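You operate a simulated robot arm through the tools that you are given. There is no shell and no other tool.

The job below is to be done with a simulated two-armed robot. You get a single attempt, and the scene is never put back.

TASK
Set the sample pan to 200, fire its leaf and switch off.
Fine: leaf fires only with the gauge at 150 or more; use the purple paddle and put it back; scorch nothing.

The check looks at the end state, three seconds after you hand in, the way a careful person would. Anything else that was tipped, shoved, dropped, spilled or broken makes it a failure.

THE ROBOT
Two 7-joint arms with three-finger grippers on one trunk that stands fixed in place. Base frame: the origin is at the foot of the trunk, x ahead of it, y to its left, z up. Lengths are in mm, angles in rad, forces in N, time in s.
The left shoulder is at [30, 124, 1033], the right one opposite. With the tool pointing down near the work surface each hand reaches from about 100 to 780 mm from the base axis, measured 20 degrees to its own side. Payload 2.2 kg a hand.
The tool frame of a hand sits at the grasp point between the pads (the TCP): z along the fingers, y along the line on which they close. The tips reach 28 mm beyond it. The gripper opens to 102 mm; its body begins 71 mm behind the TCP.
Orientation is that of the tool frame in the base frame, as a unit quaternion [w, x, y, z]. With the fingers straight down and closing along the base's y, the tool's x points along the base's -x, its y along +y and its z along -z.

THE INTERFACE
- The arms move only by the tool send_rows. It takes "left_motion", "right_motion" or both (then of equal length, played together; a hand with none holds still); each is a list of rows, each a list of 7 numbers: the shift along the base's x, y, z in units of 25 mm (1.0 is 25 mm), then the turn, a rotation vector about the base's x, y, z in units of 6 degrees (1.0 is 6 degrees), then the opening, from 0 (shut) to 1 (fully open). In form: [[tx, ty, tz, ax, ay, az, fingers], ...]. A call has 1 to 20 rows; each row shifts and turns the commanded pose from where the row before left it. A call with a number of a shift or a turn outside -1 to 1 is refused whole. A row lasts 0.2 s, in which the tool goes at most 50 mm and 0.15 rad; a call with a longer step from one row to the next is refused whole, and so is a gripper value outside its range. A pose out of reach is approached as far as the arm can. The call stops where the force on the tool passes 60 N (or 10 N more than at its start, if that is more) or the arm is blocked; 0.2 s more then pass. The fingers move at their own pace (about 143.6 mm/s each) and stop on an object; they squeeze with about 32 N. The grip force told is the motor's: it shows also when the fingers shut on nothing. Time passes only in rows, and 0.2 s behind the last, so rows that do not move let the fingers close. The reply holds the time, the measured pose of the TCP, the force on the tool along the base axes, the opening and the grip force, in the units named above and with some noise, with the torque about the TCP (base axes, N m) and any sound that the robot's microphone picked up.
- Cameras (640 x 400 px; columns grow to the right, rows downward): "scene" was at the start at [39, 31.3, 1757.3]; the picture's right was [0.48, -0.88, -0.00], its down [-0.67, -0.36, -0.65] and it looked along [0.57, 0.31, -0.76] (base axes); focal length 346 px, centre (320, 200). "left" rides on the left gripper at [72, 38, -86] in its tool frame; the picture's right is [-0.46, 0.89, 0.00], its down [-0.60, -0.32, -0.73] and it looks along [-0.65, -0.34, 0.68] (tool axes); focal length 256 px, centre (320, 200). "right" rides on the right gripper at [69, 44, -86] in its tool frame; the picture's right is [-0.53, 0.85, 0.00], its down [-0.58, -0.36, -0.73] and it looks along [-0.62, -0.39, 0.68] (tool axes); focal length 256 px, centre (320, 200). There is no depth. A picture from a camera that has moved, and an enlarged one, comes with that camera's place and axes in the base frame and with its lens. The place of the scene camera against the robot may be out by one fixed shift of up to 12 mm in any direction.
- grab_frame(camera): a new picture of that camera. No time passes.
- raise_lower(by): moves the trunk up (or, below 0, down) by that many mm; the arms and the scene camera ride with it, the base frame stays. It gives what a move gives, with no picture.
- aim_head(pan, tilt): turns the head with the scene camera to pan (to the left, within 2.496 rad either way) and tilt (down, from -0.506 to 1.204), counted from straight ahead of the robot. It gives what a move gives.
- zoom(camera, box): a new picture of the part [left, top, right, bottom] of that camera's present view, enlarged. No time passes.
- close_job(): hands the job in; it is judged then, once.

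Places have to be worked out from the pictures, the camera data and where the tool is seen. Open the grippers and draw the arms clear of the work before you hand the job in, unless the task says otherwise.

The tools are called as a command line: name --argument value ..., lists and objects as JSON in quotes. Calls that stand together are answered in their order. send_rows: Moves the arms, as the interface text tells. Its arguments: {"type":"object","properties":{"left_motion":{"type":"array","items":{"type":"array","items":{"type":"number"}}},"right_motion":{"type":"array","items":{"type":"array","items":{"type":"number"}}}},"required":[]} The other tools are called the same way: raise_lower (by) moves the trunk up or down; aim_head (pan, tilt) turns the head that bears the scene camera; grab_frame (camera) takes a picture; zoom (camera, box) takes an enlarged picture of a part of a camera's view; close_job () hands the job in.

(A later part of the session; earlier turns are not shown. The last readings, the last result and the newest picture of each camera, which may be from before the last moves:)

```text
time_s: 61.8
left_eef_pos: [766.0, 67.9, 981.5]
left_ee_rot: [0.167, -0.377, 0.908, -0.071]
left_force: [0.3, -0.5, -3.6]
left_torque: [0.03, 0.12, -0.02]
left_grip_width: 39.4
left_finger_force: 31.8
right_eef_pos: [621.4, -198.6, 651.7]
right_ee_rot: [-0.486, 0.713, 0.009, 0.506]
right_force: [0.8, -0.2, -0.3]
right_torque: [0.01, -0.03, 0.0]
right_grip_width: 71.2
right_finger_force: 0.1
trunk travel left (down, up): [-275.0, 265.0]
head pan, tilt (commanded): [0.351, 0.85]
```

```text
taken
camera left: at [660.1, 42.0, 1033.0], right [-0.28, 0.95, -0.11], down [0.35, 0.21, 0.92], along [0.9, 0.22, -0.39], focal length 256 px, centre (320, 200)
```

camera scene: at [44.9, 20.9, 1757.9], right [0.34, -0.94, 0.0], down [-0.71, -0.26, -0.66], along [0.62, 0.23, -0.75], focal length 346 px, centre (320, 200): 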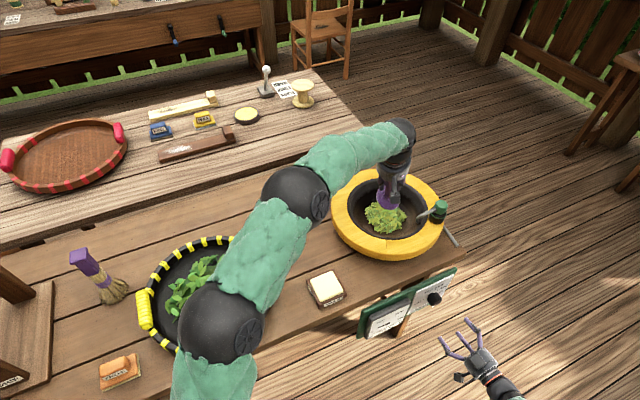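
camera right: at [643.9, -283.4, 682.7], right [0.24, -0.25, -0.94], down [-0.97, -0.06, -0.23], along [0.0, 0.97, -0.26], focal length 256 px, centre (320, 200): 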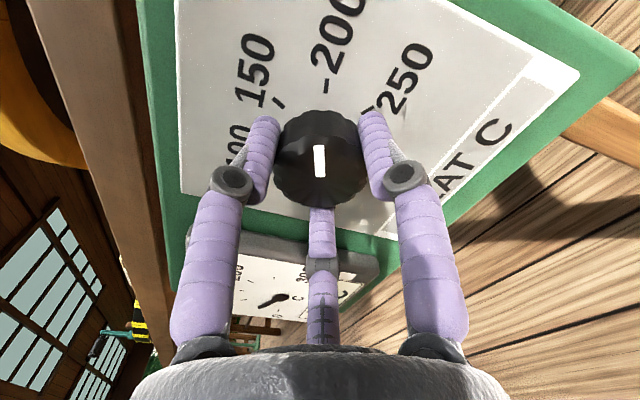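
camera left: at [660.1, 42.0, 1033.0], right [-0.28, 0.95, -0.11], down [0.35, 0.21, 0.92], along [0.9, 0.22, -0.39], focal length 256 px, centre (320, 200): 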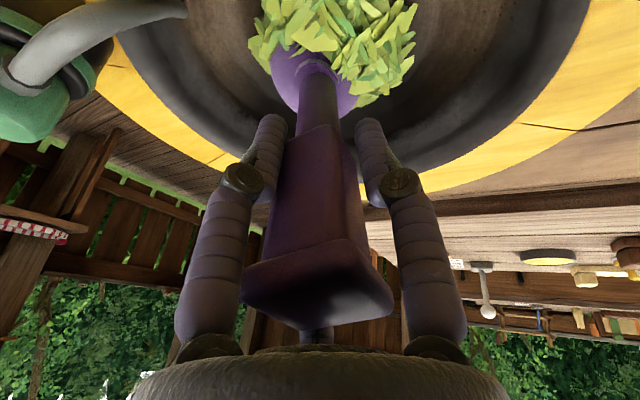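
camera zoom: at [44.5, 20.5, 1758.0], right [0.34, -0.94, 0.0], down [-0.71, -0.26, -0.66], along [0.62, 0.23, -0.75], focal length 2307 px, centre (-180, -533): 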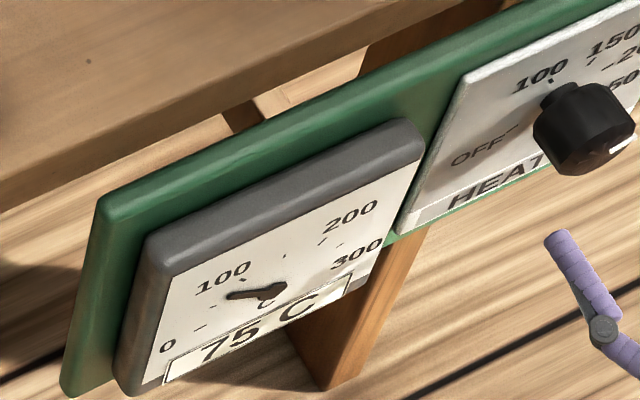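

The pointer sits exactly on the 200 tick and the knob is released. The gauge shows about 75 C; I'll begin gentle circular stirring of the leaf (20 mm radius) while it heats.

send_rows --left_motion '[[-0.8, 0, 0, 0, 0, 0, 0], [0.107, -0.4, 0, 0, 0, 0, 0], [0.293, -0.293, 0, 0, 0, 0, 0], [0.4, -0.107, 0, 0, 0, 0, 0], [0.4, 0.107, 0, 0, 0, 0, 0], [0.293, 0.293, 0, 0, 0, 0, 0], [0.107, 0.4, 0, 0, 0, 0, 0], [-0.107, 0.4, 0, 0, 0, 0, 0], [-0.293, 0.293, 0, 0, 0, 0, 0], [-0.4, 0.107, 0, 0, 0, 0, 0], [-0.4, -0.107, 0, 0, 0, 0, 0], [-0.293, -0.293, 0, 0, 0, 0, 0], [-0.107, -0.4, 0, 0, 0, 0, 0]]'

zoom --camera "scene" --box '[360, 280, 430, 340]'

zoom --camera "scene" --box '[330, 160, 460, 270]'

grab_frame --camera "left"

```text
time_s: 64.6
left_eef_pos: [744.9, 64.5, 979.4]
left_ee_rot: [0.167, -0.378, 0.908, -0.07]
left_force: [0.3, -0.7, -4.6]
left_torque: [0.03, 0.12, 0.0]
left_grip_width: 39.4
left_finger_force: 32.4
right_eef_pos: [622.0, -200.0, 653.5]
right_ee_rot: [-0.486, 0.713, 0.01, 0.506]
right_force: [-0.2, -0.1, -1.1]
right_torque: [0.02, 0.04, -0.03]
right_grip_width: 71.6
right_finger_force: 0.0
trunk travel left (down, up): [-275.0, 265.0]
head pan, tilt (commanded): [0.351, 0.85]
```

```text
6.67 times, centred on (395, 310) of scene
camera zoom: at [44.6, 20.6, 1757.9], right [0.34, -0.94, 0.0], down [-0.71, -0.26, -0.66], along [0.62, 0.23, -0.75], focal length 2307 px, centre (-180, -533)
```

zoom: 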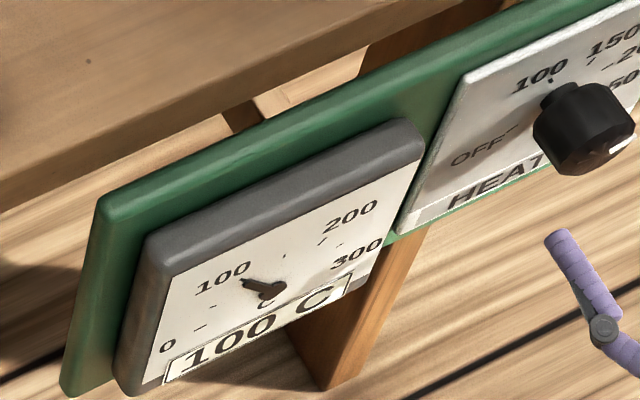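

```text
3.64 times, centred on (395, 215) of scene
camera zoom: at [44.6, 20.6, 1757.9], right [0.34, -0.94, 0.0], down [-0.71, -0.26, -0.66], along [0.62, 0.23, -0.75], focal length 1258 px, centre (47, 146)
```

zoom: 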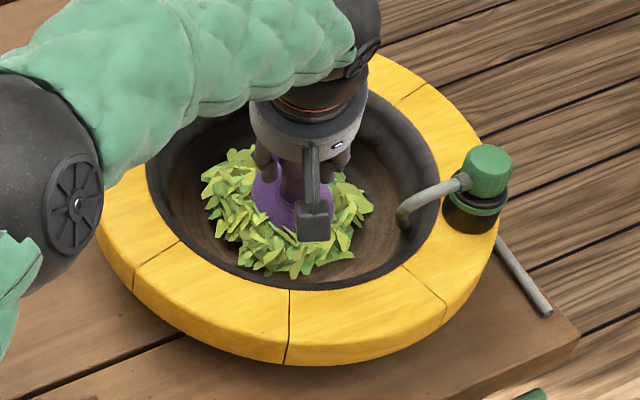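

```text
taken
camera left: at [639.1, 41.1, 1032.2], right [-0.28, 0.95, -0.11], down [0.35, 0.21, 0.92], along [0.9, 0.22, -0.39], focal length 256 px, centre (320, 200)
```

left: 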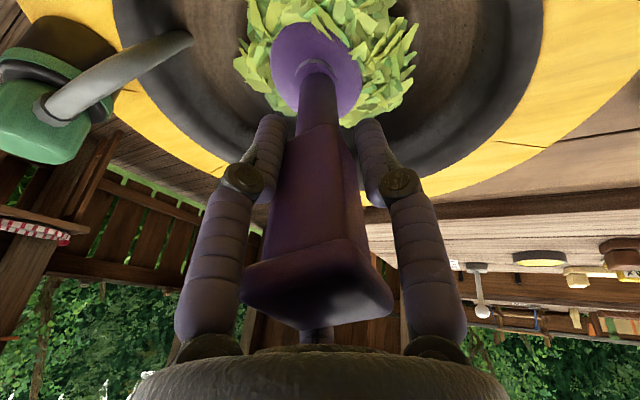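

Leaf is spreading nicely around the foot, gauge at 100 C. I'll hold still for a couple of seconds until the gauge gets nearer 150.

send_rows --left_motion '[[0, 0, 0, 0, 0, 0, 0], [0, 0, 0, 0, 0, 0, 0], [0, 0, 0, 0, 0, 0, 0], [0, 0, 0, 0, 0, 0, 0], [0, 0, 0, 0, 0, 0, 0], [0, 0, 0, 0, 0, 0, 0], [0, 0, 0, 0, 0, 0, 0], [0, 0, 0, 0, 0, 0, 0], [0, 0, 0, 0, 0, 0, 0], [0, 0, 0, 0, 0, 0, 0]]'

zoom --camera "scene" --box '[360, 280, 430, 340]'

zoom --camera "scene" --box '[330, 160, 460, 270]'

```text
time_s: 66.8
left_eef_pos: [744.2, 65.6, 980.1]
left_ee_rot: [0.168, -0.378, 0.908, -0.071]
left_force: [-0.3, 0.1, -4.5]
left_torque: [0.0, 0.11, 0.0]
left_grip_width: 39.3
left_finger_force: 31.7
right_eef_pos: [621.3, -199.2, 653.2]
right_ee_rot: [-0.486, 0.713, 0.01, 0.505]
right_force: [0.5, -0.4, 0.3]
right_torque: [0.01, -0.03, 0.01]
right_grip_width: 71.3
right_finger_force: 0.0
trunk travel left (down, up): [-275.0, 265.0]
head pan, tilt (commanded): [0.351, 0.85]
```

```text
6.67 times, centred on (395, 310) of scene
camera zoom: at [44.7, 20.9, 1757.9], right [0.34, -0.94, 0.0], down [-0.71, -0.26, -0.66], along [0.62, 0.23, -0.75], focal length 2307 px, centre (-180, -533)
```

zoom: 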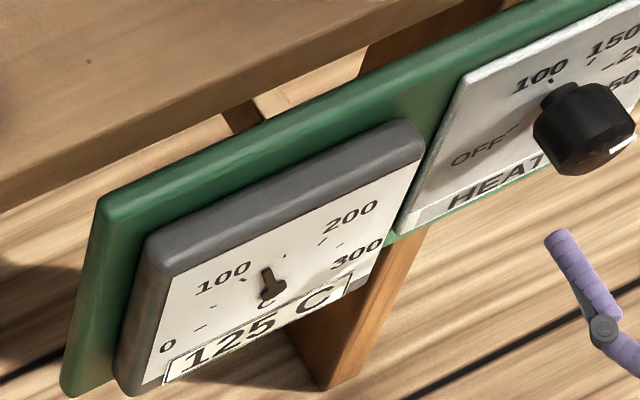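

```text
3.64 times, centred on (395, 215) of scene
camera zoom: at [44.7, 20.9, 1757.9], right [0.34, -0.94, 0.0], down [-0.71, -0.26, -0.66], along [0.62, 0.23, -0.75], focal length 1258 px, centre (47, 146)
```

zoom: 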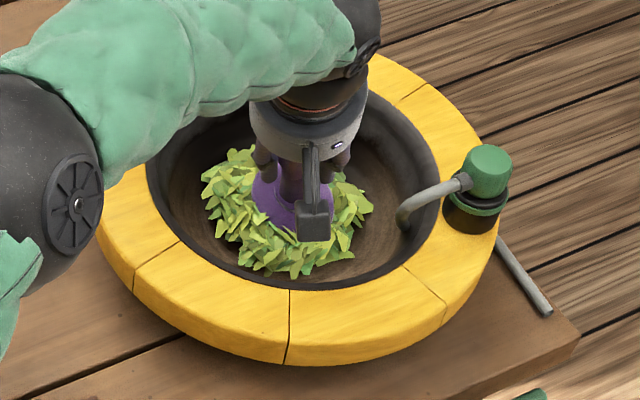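

125 C now. I'll wait about another second and a half, then stir one full circle as it passes 150, and check the leaf colour.

send_rows --left_motion '[[0, 0, 0, 0, 0, 0, 0], [0, 0, 0, 0, 0, 0, 0], [0, 0, 0, 0, 0, 0, 0], [0, 0, 0, 0, 0, 0, 0], [0, 0, 0, 0, 0, 0, 0], [0, 0, 0, 0, 0, 0, 0], [0, 0, 0, 0, 0, 0, 0], [0, 0, 0, 0, 0, 0, 0]]'

zoom --camera "scene" --box '[360, 280, 430, 340]'

```text
time_s: 68.6
left_eef_pos: [743.7, 66.1, 979.0]
left_ee_rot: [0.168, -0.377, 0.908, -0.072]
left_force: [0.2, -0.4, -3.4]
left_torque: [0.01, 0.12, 0.02]
left_grip_width: 39.2
left_finger_force: 31.9
right_eef_pos: [619.9, -198.1, 652.5]
right_ee_rot: [-0.486, 0.713, 0.01, 0.505]
right_force: [-0.3, -0.2, 0.7]
right_torque: [0.03, 0.02, 0.0]
right_grip_width: 71.3
right_finger_force: 0.1
trunk travel left (down, up): [-275.0, 265.0]
head pan, tilt (commanded): [0.351, 0.85]
```

```text
6.67 times, centred on (395, 310) of scene
camera zoom: at [44.7, 20.9, 1757.9], right [0.34, -0.94, 0.0], down [-0.71, -0.26, -0.66], along [0.62, 0.23, -0.75], focal length 2307 px, centre (-180, -533)
```

zoom: 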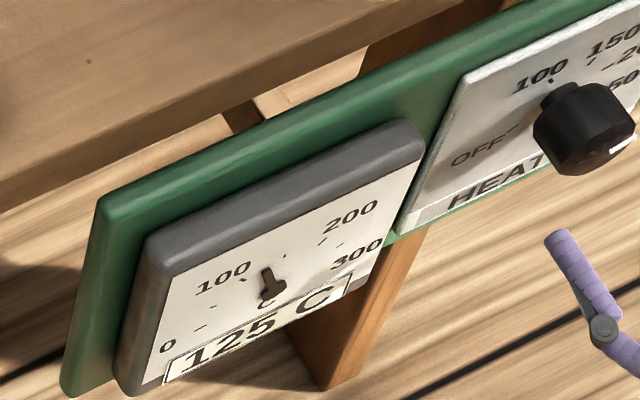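

Still showing 125. I'll now stir a full circle, which takes it past 150, and look again.

send_rows --left_motion '[[0, 0, 0, 0, 0, 0, 0], [0, 0, 0, 0, 0, 0, 0], [0.107, -0.4, 0, 0, 0, 0, 0], [0.293, -0.293, 0, 0, 0, 0, 0], [0.4, -0.107, 0, 0, 0, 0, 0], [0.4, 0.107, 0, 0, 0, 0, 0], [0.293, 0.293, 0, 0, 0, 0, 0], [0.107, 0.4, 0, 0, 0, 0, 0], [-0.107, 0.4, 0, 0, 0, 0, 0], [-0.293, 0.293, 0, 0, 0, 0, 0], [-0.4, 0.107, 0, 0, 0, 0, 0], [-0.4, -0.107, 0, 0, 0, 0, 0], [-0.293, -0.293, 0, 0, 0, 0, 0], [-0.107, -0.4, 0, 0, 0, 0, 0]]'

zoom --camera "scene" --box '[360, 280, 430, 340]'

zoom --camera "scene" --box '[330, 160, 460, 270]'

grab_frame --camera "left"

```text
time_s: 71.6
left_eef_pos: [745.4, 65.7, 980.6]
left_ee_rot: [0.167, -0.377, 0.908, -0.071]
left_force: [-0.2, -0.6, -3.7]
left_torque: [0.04, 0.17, 0.0]
left_grip_width: 39.3
left_finger_force: 32.2
right_eef_pos: [620.6, -199.4, 652.0]
right_ee_rot: [-0.486, 0.713, 0.009, 0.505]
right_force: [-0.5, 0.7, -0.4]
right_torque: [-0.01, 0.0, 0.0]
right_grip_width: 71.5
right_finger_force: 0.2
trunk travel left (down, up): [-275.0, 265.0]
head pan, tilt (commanded): [0.351, 0.85]
```

```text
6.67 times, centred on (395, 310) of scene
camera zoom: at [44.6, 20.6, 1758.0], right [0.34, -0.94, 0.0], down [-0.71, -0.26, -0.66], along [0.62, 0.23, -0.75], focal length 2307 px, centre (-180, -533)
```

zoom: 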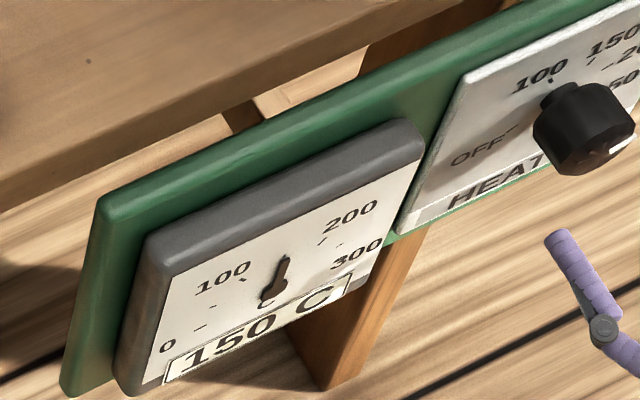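

```text
3.64 times, centred on (395, 215) of scene
camera zoom: at [44.6, 20.6, 1758.0], right [0.34, -0.94, 0.0], down [-0.71, -0.26, -0.66], along [0.62, 0.23, -0.75], focal length 1258 px, centre (47, 146)
```

zoom: 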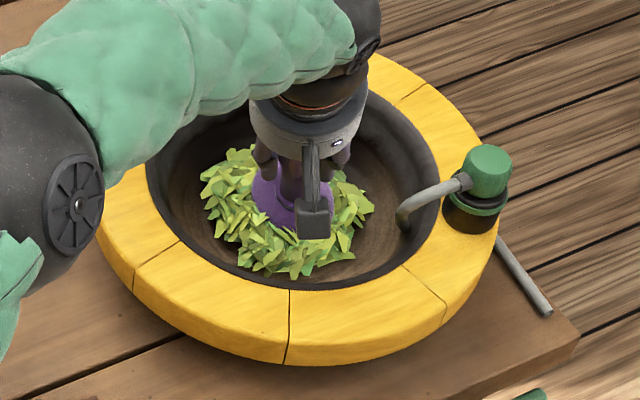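

```text
taken
camera left: at [640.5, 41.6, 1033.0], right [-0.28, 0.95, -0.11], down [0.35, 0.21, 0.92], along [0.9, 0.22, -0.39], focal length 256 px, centre (320, 200)
```

left: 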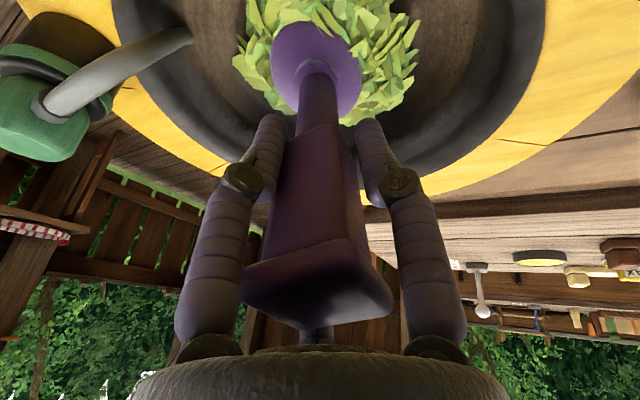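

Gauge at 150 C now and the leaf is still fresh green. I'll stir actively with wider 30 mm circles to work all the leaf.

send_rows --left_motion '[[-0.4, 0, 0, 0, 0, 0, 0], [0.161, -0.6, 0, 0, 0, 0, 0], [0.439, -0.439, 0, 0, 0, 0, 0], [0.6, -0.161, 0, 0, 0, 0, 0], [0.6, 0.161, 0, 0, 0, 0, 0], [0.439, 0.439, 0, 0, 0, 0, 0], [0.161, 0.6, 0, 0, 0, 0, 0], [-0.161, 0.6, 0, 0, 0, 0, 0], [-0.439, 0.439, 0, 0, 0, 0, 0], [-0.6, 0.161, 0, 0, 0, 0, 0], [-0.6, -0.161, 0, 0, 0, 0, 0], [-0.439, -0.439, 0, 0, 0, 0, 0], [-0.161, -0.6, 0, 0, 0, 0, 0]]'

zoom --camera "scene" --box '[330, 160, 460, 270]'

zoom --camera "scene" --box '[360, 280, 430, 340]'

grab_frame --camera "left"

```text
time_s: 74.4
left_eef_pos: [735.2, 63.9, 980.4]
left_ee_rot: [0.168, -0.378, 0.908, -0.071]
left_force: [0.0, 0.6, -4.0]
left_torque: [0.04, 0.1, 0.0]
left_grip_width: 39.5
left_finger_force: 32.2
right_eef_pos: [621.7, -198.4, 651.0]
right_ee_rot: [-0.486, 0.713, 0.009, 0.505]
right_force: [0.1, -0.9, 0.0]
right_torque: [0.04, 0.02, -0.03]
right_grip_width: 71.3
right_finger_force: 0.0
trunk travel left (down, up): [-275.0, 265.0]
head pan, tilt (commanded): [0.351, 0.85]
```

```text
3.64 times, centred on (395, 215) of scene
camera zoom: at [44.8, 20.3, 1757.9], right [0.34, -0.94, 0.0], down [-0.71, -0.26, -0.66], along [0.62, 0.23, -0.75], focal length 1258 px, centre (47, 146)
```

zoom: 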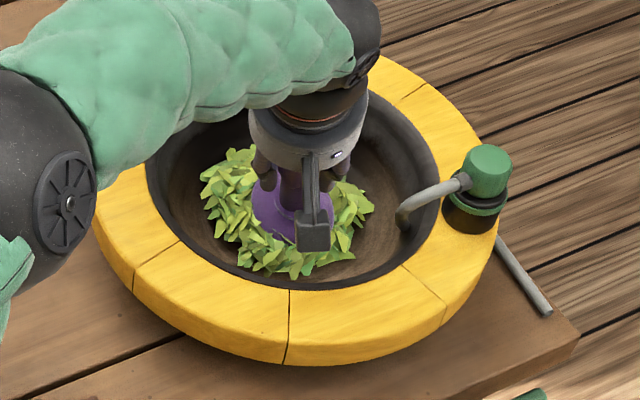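

```text
6.67 times, centred on (395, 310) of scene
camera zoom: at [44.8, 20.3, 1757.9], right [0.34, -0.94, 0.0], down [-0.71, -0.26, -0.66], along [0.62, 0.23, -0.75], focal length 2307 px, centre (-180, -533)
```

zoom: 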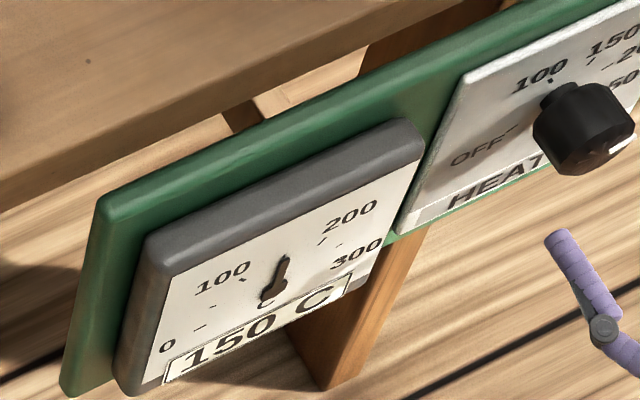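

```text
taken
camera left: at [630.0, 39.3, 1032.4], right [-0.28, 0.95, -0.11], down [0.35, 0.21, 0.92], along [0.9, 0.22, -0.39], focal length 256 px, centre (320, 200)
```

left: 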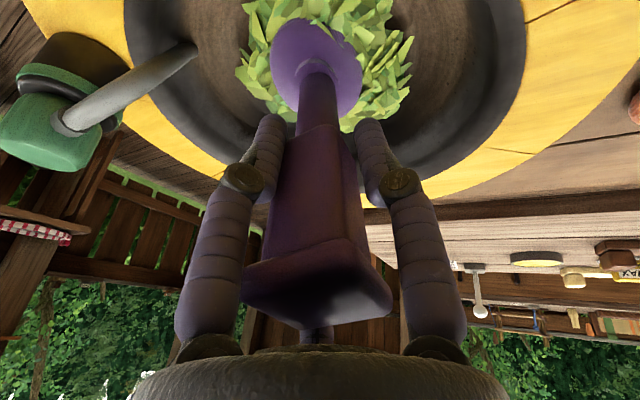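

Leaf has spread into a ring around the foot's path; gauge holds at 150+. I'll zoom on the leaf for colour and then sweep with a wider path so the foot actually works the leaf.

zoom --camera "left" --box '[200, 0, 460, 140]'

send_rows --left_motion '[[-0.5, 0, 0, 0, 0, 0, 0], [0.2, -0.7, 0, 0, 0, 0, 0], [0.6, -0.6, 0, 0, 0, 0, 0], [0.9, 0, 0, 0, 0, 0, 0], [0.9, 0.1, 0, 0, 0, 0, 0], [0.6, 0.6, 0, 0, 0, 0, 0], [0.2, 0.8, 0, 0, 0, 0, 0], [-0.2, 0.8, 0, 0, 0, 0, 0], [-0.6, 0.6, 0, 0, 0, 0, 0], [-0.8, 0.2, 0, 0, 0, 0, 0], [-0.8, -0.2, 0, 0, 0, 0, 0], [-0.6, -0.6, 0, 0, 0, 0, 0], [-0.2, -0.8, 0, 0, 0, 0, 0]]'

zoom --camera "scene" --box '[330, 160, 460, 270]'

zoom --camera "left" --box '[200, 0, 460, 140]'

zoom --camera "scene" --box '[360, 280, 430, 340]'

```text
2.46 times, centred on (330, 70) of left
camera zoom: at [630.0, 39.3, 1032.4], right [-0.28, 0.95, -0.11], down [0.35, 0.21, 0.92], along [0.9, 0.22, -0.39], focal length 630 px, centre (295, 520)
```

zoom: 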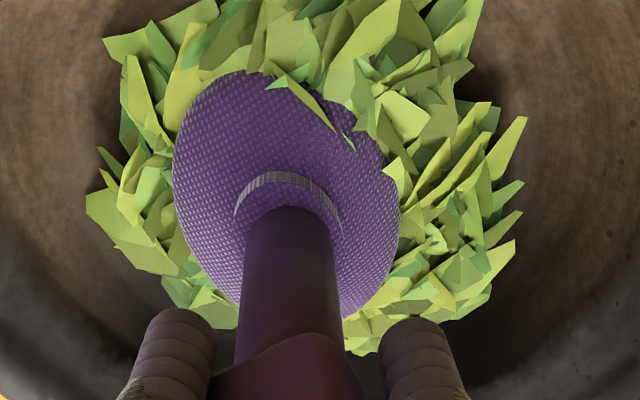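

```text
time_s: 77.2
left_eef_pos: [727.2, 70.6, 980.6]
left_ee_rot: [0.167, -0.378, 0.908, -0.07]
left_force: [0.5, -0.2, -4.4]
left_torque: [-0.02, 0.14, -0.05]
left_grip_width: 39.1
left_finger_force: 31.6
right_eef_pos: [621.4, -199.1, 651.5]
right_ee_rot: [-0.486, 0.713, 0.01, 0.506]
right_force: [0.4, -0.4, -0.3]
right_torque: [0.0, 0.05, -0.01]
right_grip_width: 71.5
right_finger_force: 0.1
trunk travel left (down, up): [-275.0, 265.0]
head pan, tilt (commanded): [0.351, 0.85]
```

```text
3.64 times, centred on (395, 215) of scene
camera zoom: at [44.8, 20.2, 1757.9], right [0.34, -0.94, 0.0], down [-0.71, -0.26, -0.66], along [0.62, 0.23, -0.75], focal length 1258 px, centre (47, 146)
```

zoom: 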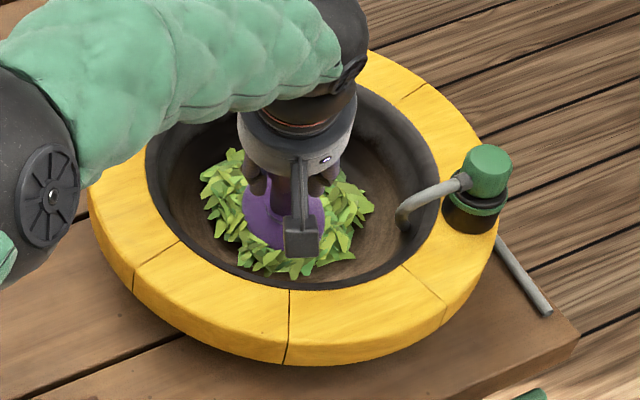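

```text
2.46 times, centred on (330, 70) of left
camera zoom: at [622.2, 45.9, 1032.5], right [-0.28, 0.95, -0.11], down [0.35, 0.21, 0.92], along [0.9, 0.22, -0.39], focal length 630 px, centre (295, 520)
```

zoom: 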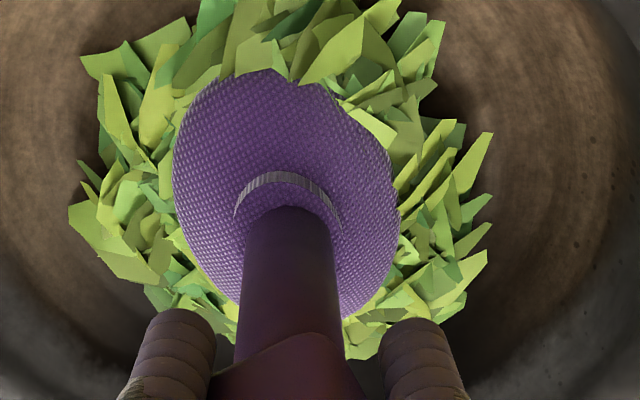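

```text
6.67 times, centred on (395, 310) of scene
camera zoom: at [44.8, 20.2, 1757.9], right [0.34, -0.94, 0.0], down [-0.71, -0.26, -0.66], along [0.62, 0.23, -0.75], focal length 2307 px, centre (-180, -533)
```

zoom: 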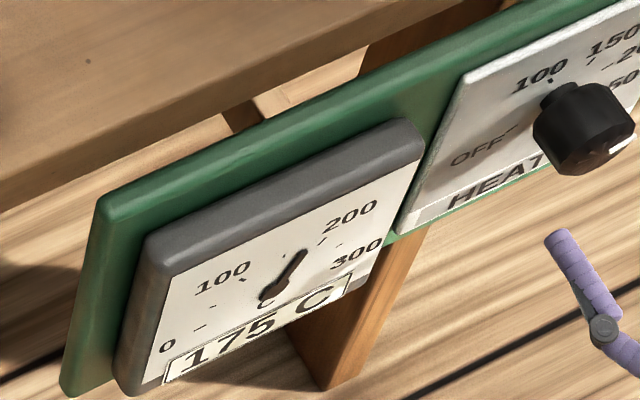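

The leaf colour is shifting toward a deeper green while being stirred; gauge 175 C. I'll continue stirring at about the same radius and keep watching colour.

send_rows --left_motion '[[0.2, -0.75, 0, 0, 0, 0, 0], [0.55, -0.55, 0, 0, 0, 0, 0], [0.75, -0.2, 0, 0, 0, 0, 0], [0.75, 0.2, 0, 0, 0, 0, 0], [0.55, 0.55, 0, 0, 0, 0, 0], [0.2, 0.75, 0, 0, 0, 0, 0], [-0.2, 0.75, 0, 0, 0, 0, 0], [-0.55, 0.55, 0, 0, 0, 0, 0], [-0.75, 0.2, 0, 0, 0, 0, 0], [-0.75, -0.2, 0, 0, 0, 0, 0], [-0.55, -0.55, 0, 0, 0, 0, 0], [-0.2, -0.75, 0, 0, 0, 0, 0]]'

zoom --camera "scene" --box '[330, 160, 460, 270]'

zoom --camera "left" --box '[200, 0, 460, 140]'

zoom --camera "scene" --box '[360, 280, 430, 340]'

```text
time_s: 79.8
left_eef_pos: [727.1, 69.0, 979.2]
left_ee_rot: [0.167, -0.377, 0.908, -0.071]
left_force: [0.5, -0.2, -4.1]
left_torque: [0.02, 0.12, 0.01]
left_grip_width: 39.5
left_finger_force: 32.1
right_eef_pos: [621.5, -199.5, 652.2]
right_ee_rot: [-0.486, 0.713, 0.01, 0.505]
right_force: [-1.1, 0.0, -0.1]
right_torque: [0.04, 0.01, -0.02]
right_grip_width: 71.3
right_finger_force: 0.1
trunk travel left (down, up): [-275.0, 265.0]
head pan, tilt (commanded): [0.351, 0.85]
```

```text
3.64 times, centred on (395, 215) of scene
camera zoom: at [44.7, 20.2, 1757.9], right [0.34, -0.94, 0.0], down [-0.71, -0.26, -0.66], along [0.62, 0.23, -0.75], focal length 1258 px, centre (47, 146)
```

zoom: 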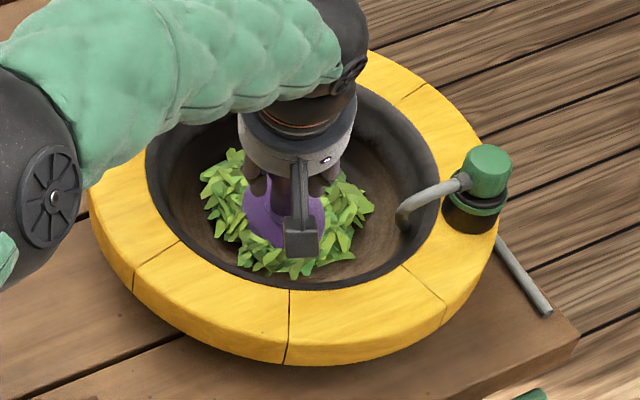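

```text
2.46 times, centred on (330, 70) of left
camera zoom: at [623.1, 45.7, 1031.0], right [-0.28, 0.95, -0.11], down [0.35, 0.21, 0.92], along [0.9, 0.22, -0.39], focal length 630 px, centre (295, 520)
```

zoom: 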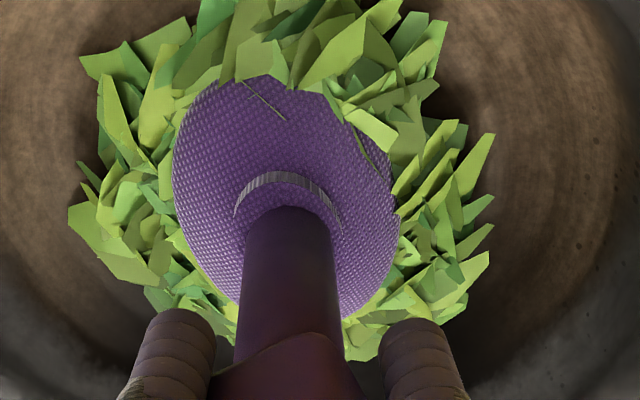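

```text
6.67 times, centred on (395, 310) of scene
camera zoom: at [44.7, 20.2, 1757.9], right [0.34, -0.94, 0.0], down [-0.71, -0.26, -0.66], along [0.62, 0.23, -0.75], focal length 2307 px, centre (-180, -533)
```

zoom: 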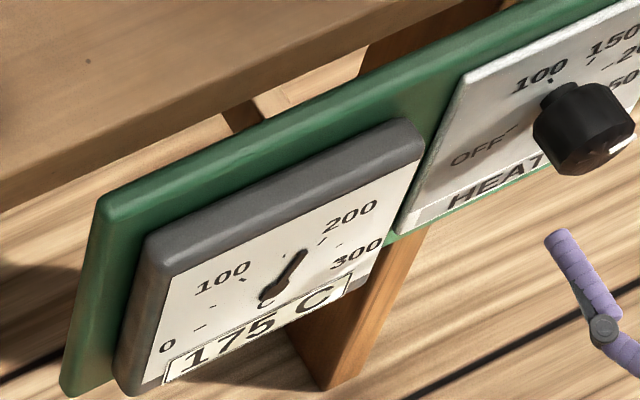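

Colour is slowly deepening and the gauge is at 175. I'll continue with two faster circles and look again.

send_rows --left_motion '[[0.2865, -0.8817, 0, 0, 0, 0, 0], [0.75, -0.5449, 0, 0, 0, 0, 0], [0.927, 0, 0, 0, 0, 0, 0], [0.75, 0.5449, 0, 0, 0, 0, 0], [0.2865, 0.8817, 0, 0, 0, 0, 0], [-0.2865, 0.8817, 0, 0, 0, 0, 0], [-0.75, 0.5449, 0, 0, 0, 0, 0], [-0.927, 0, 0, 0, 0, 0, 0], [-0.75, -0.5449, 0, 0, 0, 0, 0], [-0.2865, -0.8817, 0, 0, 0, 0, 0], [0.2865, -0.8817, 0, 0, 0, 0, 0], [0.75, -0.5449, 0, 0, 0, 0, 0], [0.927, 0, 0, 0, 0, 0, 0], [0.75, 0.5449, 0, 0, 0, 0, 0], [0.2865, 0.8817, 0, 0, 0, 0, 0], [-0.2865, 0.8817, 0, 0, 0, 0, 0], [-0.75, 0.5449, 0, 0, 0, 0, 0], [-0.927, 0, 0, 0, 0, 0, 0], [-0.75, -0.5449, 0, 0, 0, 0, 0], [-0.2865, -0.8817, 0, 0, 0, 0, 0]]'

zoom --camera "scene" --box '[330, 160, 460, 270]'

zoom --camera "left" --box '[200, 0, 460, 140]'

zoom --camera "scene" --box '[360, 280, 430, 340]'

```text
time_s: 84.0
left_eef_pos: [727.3, 69.9, 978.3]
left_ee_rot: [0.168, -0.378, 0.908, -0.07]
left_force: [0.7, 0.2, -4.4]
left_torque: [-0.01, 0.13, -0.01]
left_grip_width: 38.9
left_finger_force: 32.5
right_eef_pos: [622.0, -198.5, 652.9]
right_ee_rot: [-0.487, 0.713, 0.01, 0.504]
right_force: [0.8, 0.1, -0.1]
right_torque: [0.04, -0.01, -0.02]
right_grip_width: 71.3
right_finger_force: 0.1
trunk travel left (down, up): [-275.0, 265.0]
head pan, tilt (commanded): [0.351, 0.85]
```

```text
3.64 times, centred on (395, 215) of scene
camera zoom: at [44.7, 20.1, 1757.9], right [0.34, -0.94, 0.0], down [-0.71, -0.26, -0.66], along [0.62, 0.23, -0.75], focal length 1258 px, centre (47, 146)
```

zoom: 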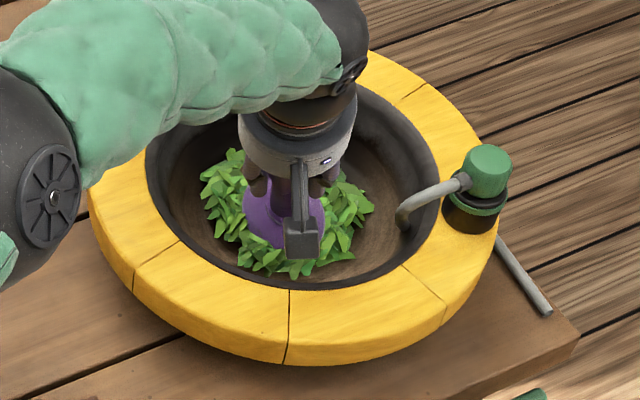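

```text
2.46 times, centred on (330, 70) of left
camera zoom: at [622.2, 45.4, 1031.1], right [-0.28, 0.95, -0.11], down [0.35, 0.21, 0.92], along [0.9, 0.22, -0.39], focal length 630 px, centre (295, 520)
```

zoom: 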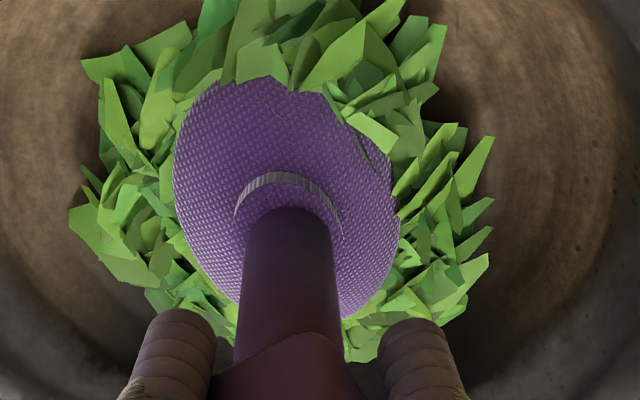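

```text
6.67 times, centred on (395, 310) of scene
camera zoom: at [44.7, 20.1, 1757.9], right [0.34, -0.94, 0.0], down [-0.71, -0.26, -0.66], along [0.62, 0.23, -0.75], focal length 2307 px, centre (-180, -533)
```

zoom: 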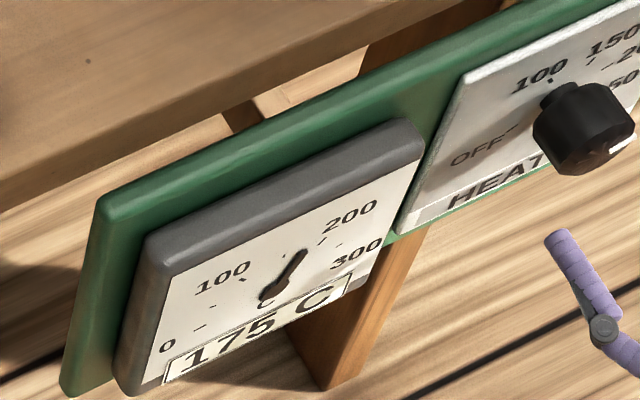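

The leaf is turning a clear mid-green as it fires. I'll keep stirring two more circles and watch for the colour to settle.

send_rows --left_motion '[[0.2865, -0.8817, 0, 0, 0, 0, 0], [0.75, -0.5449, 0, 0, 0, 0, 0], [0.927, 0, 0, 0, 0, 0, 0], [0.75, 0.5449, 0, 0, 0, 0, 0], [0.2865, 0.8817, 0, 0, 0, 0, 0], [-0.2865, 0.8817, 0, 0, 0, 0, 0], [-0.75, 0.5449, 0, 0, 0, 0, 0], [-0.927, 0, 0, 0, 0, 0, 0], [-0.75, -0.5449, 0, 0, 0, 0, 0], [-0.2865, -0.8817, 0, 0, 0, 0, 0], [0.2865, -0.8817, 0, 0, 0, 0, 0], [0.75, -0.5449, 0, 0, 0, 0, 0], [0.927, 0, 0, 0, 0, 0, 0], [0.75, 0.5449, 0, 0, 0, 0, 0], [0.2865, 0.8817, 0, 0, 0, 0, 0], [-0.2865, 0.8817, 0, 0, 0, 0, 0], [-0.75, 0.5449, 0, 0, 0, 0, 0], [-0.927, 0, 0, 0, 0, 0, 0], [-0.75, -0.5449, 0, 0, 0, 0, 0], [-0.2865, -0.8817, 0, 0, 0, 0, 0]]'

zoom --camera "scene" --box '[330, 160, 460, 270]'

zoom --camera "left" --box '[200, 0, 460, 140]'

zoom --camera "scene" --box '[360, 280, 430, 340]'

```text
time_s: 88.2
left_eef_pos: [727.4, 70.0, 981.9]
left_ee_rot: [0.168, -0.377, 0.908, -0.071]
left_force: [-0.4, 0.0, -4.0]
left_torque: [0.04, 0.14, 0.02]
left_grip_width: 39.2
left_finger_force: 31.3
right_eef_pos: [621.0, -199.6, 651.4]
right_ee_rot: [-0.486, 0.713, 0.011, 0.506]
right_force: [-0.2, -0.4, 0.5]
right_torque: [0.02, -0.02, 0.04]
right_grip_width: 71.2
right_finger_force: 0.2
trunk travel left (down, up): [-275.0, 265.0]
head pan, tilt (commanded): [0.351, 0.85]
```

```text
3.64 times, centred on (395, 215) of scene
camera zoom: at [44.8, 20.1, 1757.9], right [0.34, -0.94, 0.0], down [-0.71, -0.26, -0.66], along [0.62, 0.23, -0.75], focal length 1258 px, centre (47, 146)
```

zoom: 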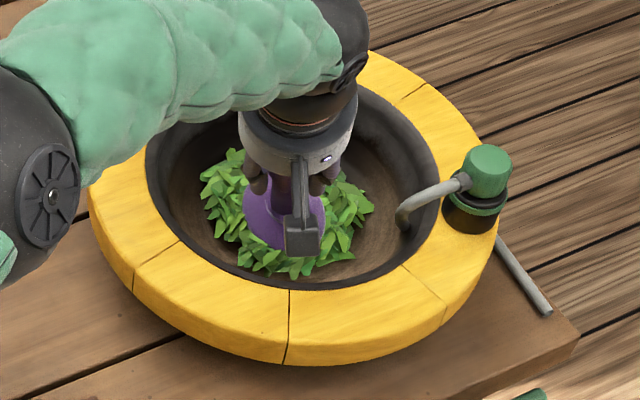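

```text
2.46 times, centred on (330, 70) of left
camera zoom: at [622.2, 45.5, 1033.7], right [-0.28, 0.95, -0.11], down [0.35, 0.21, 0.92], along [0.9, 0.22, -0.39], focal length 630 px, centre (295, 520)
```

zoom: 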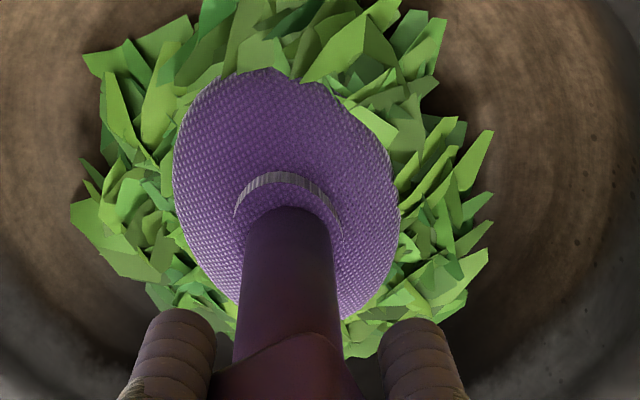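

```text
6.67 times, centred on (395, 310) of scene
camera zoom: at [44.8, 20.1, 1757.9], right [0.34, -0.94, 0.0], down [-0.71, -0.26, -0.66], along [0.62, 0.23, -0.75], focal length 2307 px, centre (-180, -533)
```

zoom: 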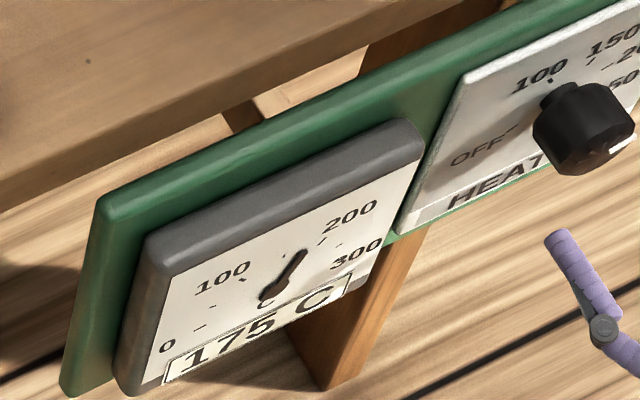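

The colour has levelled off at an even green (fired), so it's time to switch off. I'll bring the right hand back onto the knob and close on it while the left keeps stirring gently.

send_rows --right_motion '[[0.4, 0.4, 0, 0, 0, 0, 0.7], [0.4, 0.4, 0, 0, 0, 0, 0.7], [0.38, 0.4, 0.02, 0, 0, 0, 0.7], [0, 0, 0, 0, 0, 0, 0.5], [0, 0, 0, 0, 0, 0, 0.3], [0, 0, 0, 0, 0, 0, 0], [0, 0, 0, 0, 0, 0, 0]]' --left_motion '[[0.2, -0.75, 0, 0, 0, 0, 0], [0.55, -0.55, 0, 0, 0, 0, 0], [0.75, -0.2, 0, 0, 0, 0, 0], [0.75, 0.2, 0, 0, 0, 0, 0], [0.55, 0.55, 0, 0, 0, 0, 0], [0.2, 0.75, 0, 0, 0, 0, 0], [-0.2, 0.75, 0, 0, 0, 0, 0]]'

grab_frame --camera "right"

zoom --camera "left" --box '[200, 0, 460, 140]'

```text
time_s: 89.8
left_eef_pos: [799.8, 90.5, 981.8]
left_ee_rot: [0.167, -0.377, 0.908, -0.071]
left_force: [0.3, -0.4, -4.8]
left_torque: [0.02, 0.12, -0.01]
left_grip_width: 39.1
left_finger_force: 31.9
right_eef_pos: [650.2, -169.0, 652.2]
right_ee_rot: [-0.485, 0.713, 0.01, 0.507]
right_force: [2.1, 1.5, 6.2]
right_torque: [-0.14, 0.12, -0.32]
right_grip_width: 44.6
right_finger_force: 45.0
trunk travel left (down, up): [-275.0, 265.0]
head pan, tilt (commanded): [0.351, 0.85]
```

```text
taken
camera right: at [645.0, -285.1, 675.6], right [0.17, -0.19, -0.97], down [-0.99, -0.05, -0.16], along [-0.01, 0.98, -0.2], focal length 256 px, centre (320, 200)
```

right: 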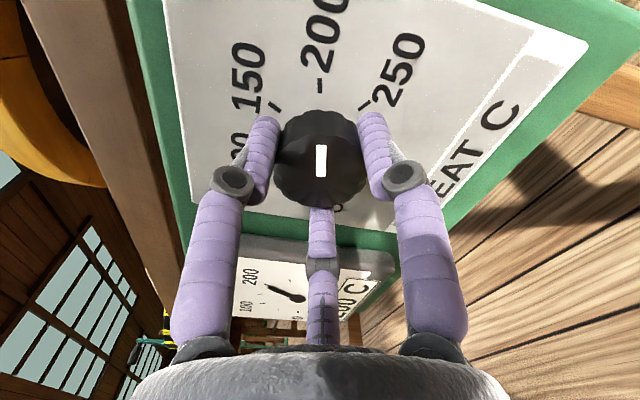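

```text
2.46 times, centred on (330, 70) of left
camera zoom: at [693.1, 66.0, 1033.4], right [-0.28, 0.95, -0.11], down [0.35, 0.21, 0.92], along [0.9, 0.22, -0.39], focal length 630 px, centre (295, 520)
```

zoom: 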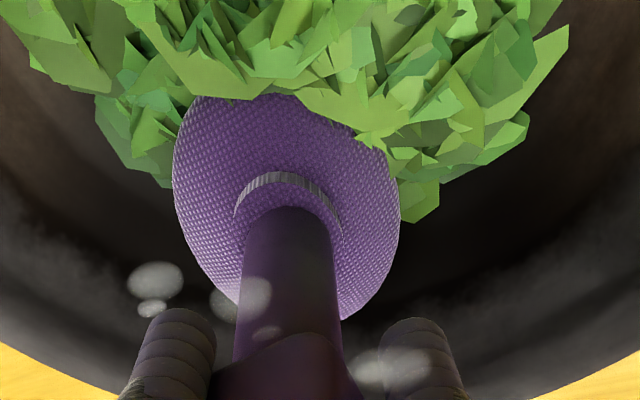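

Gauge shows 200 C with steam rising; the knob is gripped with the pointer on 200. Turning it counter-clockwise toward OFF now while continuing to stir.

send_rows --right_motion '[[0, 0, 0, -0.98, -0.98, 0, 0], [0, 0, 0, -0.98, -0.98, 0, 0], [0, 0, 0, -0.98, -0.98, 0, 0], [0, 0, 0, -0.98, -0.98, 0, 0], [0, 0, 0, -0.98, -0.98, 0, 0], [0, 0, 0, -0.98, -0.98, 0, 0], [0, 0, 0, -0.98, -0.98, 0, 0], [0, 0, 0, -0.98, -0.98, 0, 0], [0, 0, 0, -0.98, -0.98, 0, 0], [0, 0, 0, -0.98, -0.98, 0, 0], [0, 0, 0, -0.98, -0.98, 0, 0], [0, 0, 0, -0.98, -0.98, 0, 0], [0, 0, 0, -0.98, -0.98, 0, 0], [0, 0, 0, -0.98, -0.98, 0, 0], [0, 0, 0, -0.98, -0.98, 0, 0], [0, 0, 0, -0.98, -0.98, 0, 0], [0, 0, 0, -0.98, -0.98, 0, 0], [0, 0, 0, -0.98, -0.98, 0, 0], [0, 0, 0, -0.98, -0.98, 0, 0], [0, 0, 0, -0.98, -0.98, 0, 0]]' --left_motion '[[-0.55, 0.55, 0, 0, 0, 0, 0], [-0.75, 0.2, 0, 0, 0, 0, 0], [-0.75, -0.2, 0, 0, 0, 0, 0], [-0.55, -0.55, 0, 0, 0, 0, 0], [-0.2, -0.75, 0, 0, 0, 0, 0], [0.2, -0.75, 0, 0, 0, 0, 0], [0.55, -0.55, 0, 0, 0, 0, 0], [0.75, -0.2, 0, 0, 0, 0, 0], [0.75, 0.2, 0, 0, 0, 0, 0], [0.55, 0.55, 0, 0, 0, 0, 0], [0.2, 0.75, 0, 0, 0, 0, 0], [-0.2, 0.75, 0, 0, 0, 0, 0], [-0.55, 0.55, 0, 0, 0, 0, 0], [-0.75, 0.2, 0, 0, 0, 0, 0], [-0.75, -0.2, 0, 0, 0, 0, 0], [-0.55, -0.55, 0, 0, 0, 0, 0], [-0.2, -0.75, 0, 0, 0, 0, 0], [0.2, -0.75, 0, 0, 0, 0, 0], [0.55, -0.55, 0, 0, 0, 0, 0], [0.75, -0.2, 0, 0, 0, 0, 0]]'

zoom --camera "right" --box '[220, 20, 420, 220]'

zoom --camera "scene" --box '[330, 160, 460, 270]'

zoom --camera "left" --box '[200, 0, 460, 140]'

zoom --camera "scene" --box '[360, 280, 430, 340]'

```text
time_s: 94.0
left_eef_pos: [770.0, 33.2, 979.0]
left_ee_rot: [0.168, -0.377, 0.908, -0.07]
left_force: [-1.9, 0.7, 4.1]
left_torque: [0.04, 0.12, 0.0]
left_grip_width: 39.2
left_finger_force: 31.7
right_eef_pos: [651.3, -169.4, 652.4]
right_ee_rot: [0.448, 0.074, 0.701, 0.551]
right_force: [32.2, -3.9, -33.6]
right_torque: [-0.09, 0.09, -0.53]
right_grip_width: 44.3
right_finger_force: 44.2
right hand out of reach, approached as far as the arm can: row 15
trunk travel left (down, up): [-275.0, 265.0]
head pan, tilt (commanded): [0.351, 0.85]
```

```text
2.00 times, centred on (320, 120) of right
camera zoom: at [531.8, -171.5, 651.1], right [-0.02, 0.01, 1.0], down [-0.04, -1.0, 0.01], along [1.0, -0.04, 0.02], focal length 512 px, centre (320, 360)
```

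zoom: 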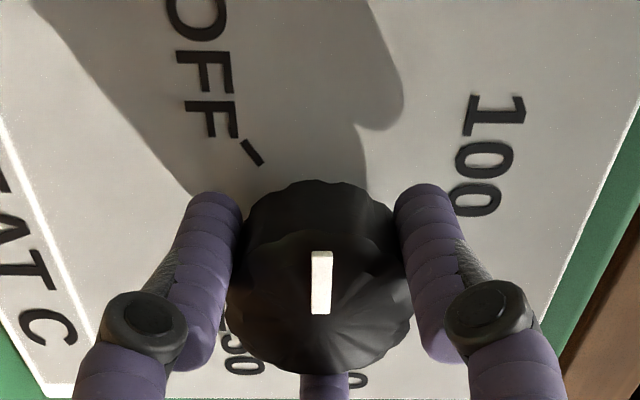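

```text
3.64 times, centred on (395, 215) of scene
camera zoom: at [50.0, 19.6, 1757.7], right [0.34, -0.94, 0.0], down [-0.71, -0.26, -0.66], along [0.62, 0.23, -0.75], focal length 1258 px, centre (47, 146)
```

zoom: 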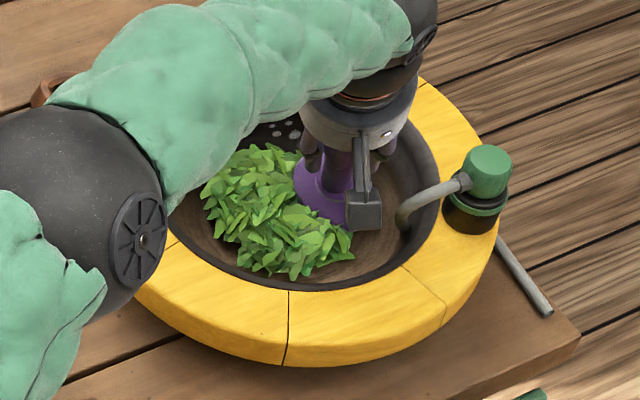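

```text
2.46 times, centred on (330, 70) of left
camera zoom: at [664.1, 8.9, 1031.1], right [-0.28, 0.95, -0.11], down [0.35, 0.21, 0.91], along [0.89, 0.22, -0.39], focal length 630 px, centre (295, 520)
```

zoom: 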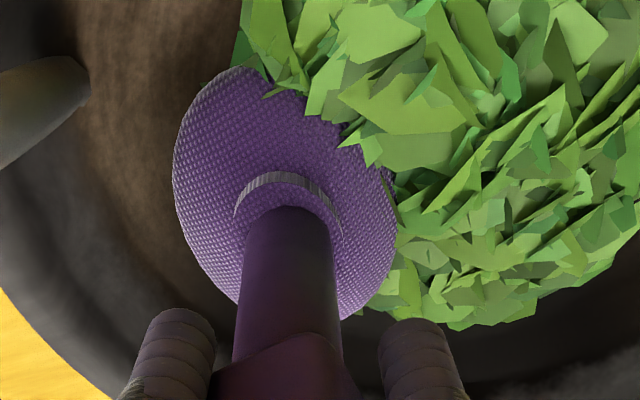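

```text
6.67 times, centred on (395, 310) of scene
camera zoom: at [50.0, 19.6, 1757.7], right [0.34, -0.94, 0.0], down [-0.71, -0.26, -0.66], along [0.62, 0.23, -0.75], focal length 2307 px, centre (-180, -533)
```

zoom: 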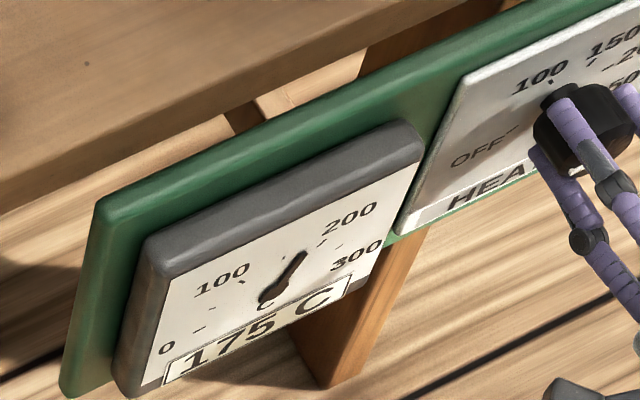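

Pointer is now about 26° short of OFF, and the right hand has built up side load (46 N) from a reach limit en route. I'll ease the right hand toward +x/−z to relieve it, lifting the paddle slightly as it is brushing the pan.

send_rows --right_motion '[[0.12, 0, -0.12, 0, 0, 0, 0], [0.12, 0, -0.12, 0, 0, 0, 0], [0, 0, 0, 0, 0, 0, 0]]' --left_motion '[[0.4, 0.1, 0.25, 0, 0, 0, 0], [0.4, 0.4, 0, 0, 0, 0, 0], [0.1, 0.5, 0, 0, 0, 0, 0]]'

```text
time_s: 94.8
left_eef_pos: [790.3, 57.4, 985.2]
left_ee_rot: [0.165, -0.377, 0.909, -0.07]
left_force: [0.6, -0.2, -4.2]
left_torque: [-0.05, 0.13, -0.02]
left_grip_width: 39.1
left_finger_force: 32.2
right_eef_pos: [650.4, -169.1, 650.9]
right_ee_rot: [0.448, 0.074, 0.7, 0.551]
right_force: [24.1, -9.5, -28.5]
right_torque: [-0.66, 0.69, -0.38]
right_grip_width: 44.3
right_finger_force: 44.9
right hand out of reach, approached as far as the arm can: row 1, 2
trunk travel left (down, up): [-275.0, 265.0]
head pan, tilt (commanded): [0.351, 0.85]
```

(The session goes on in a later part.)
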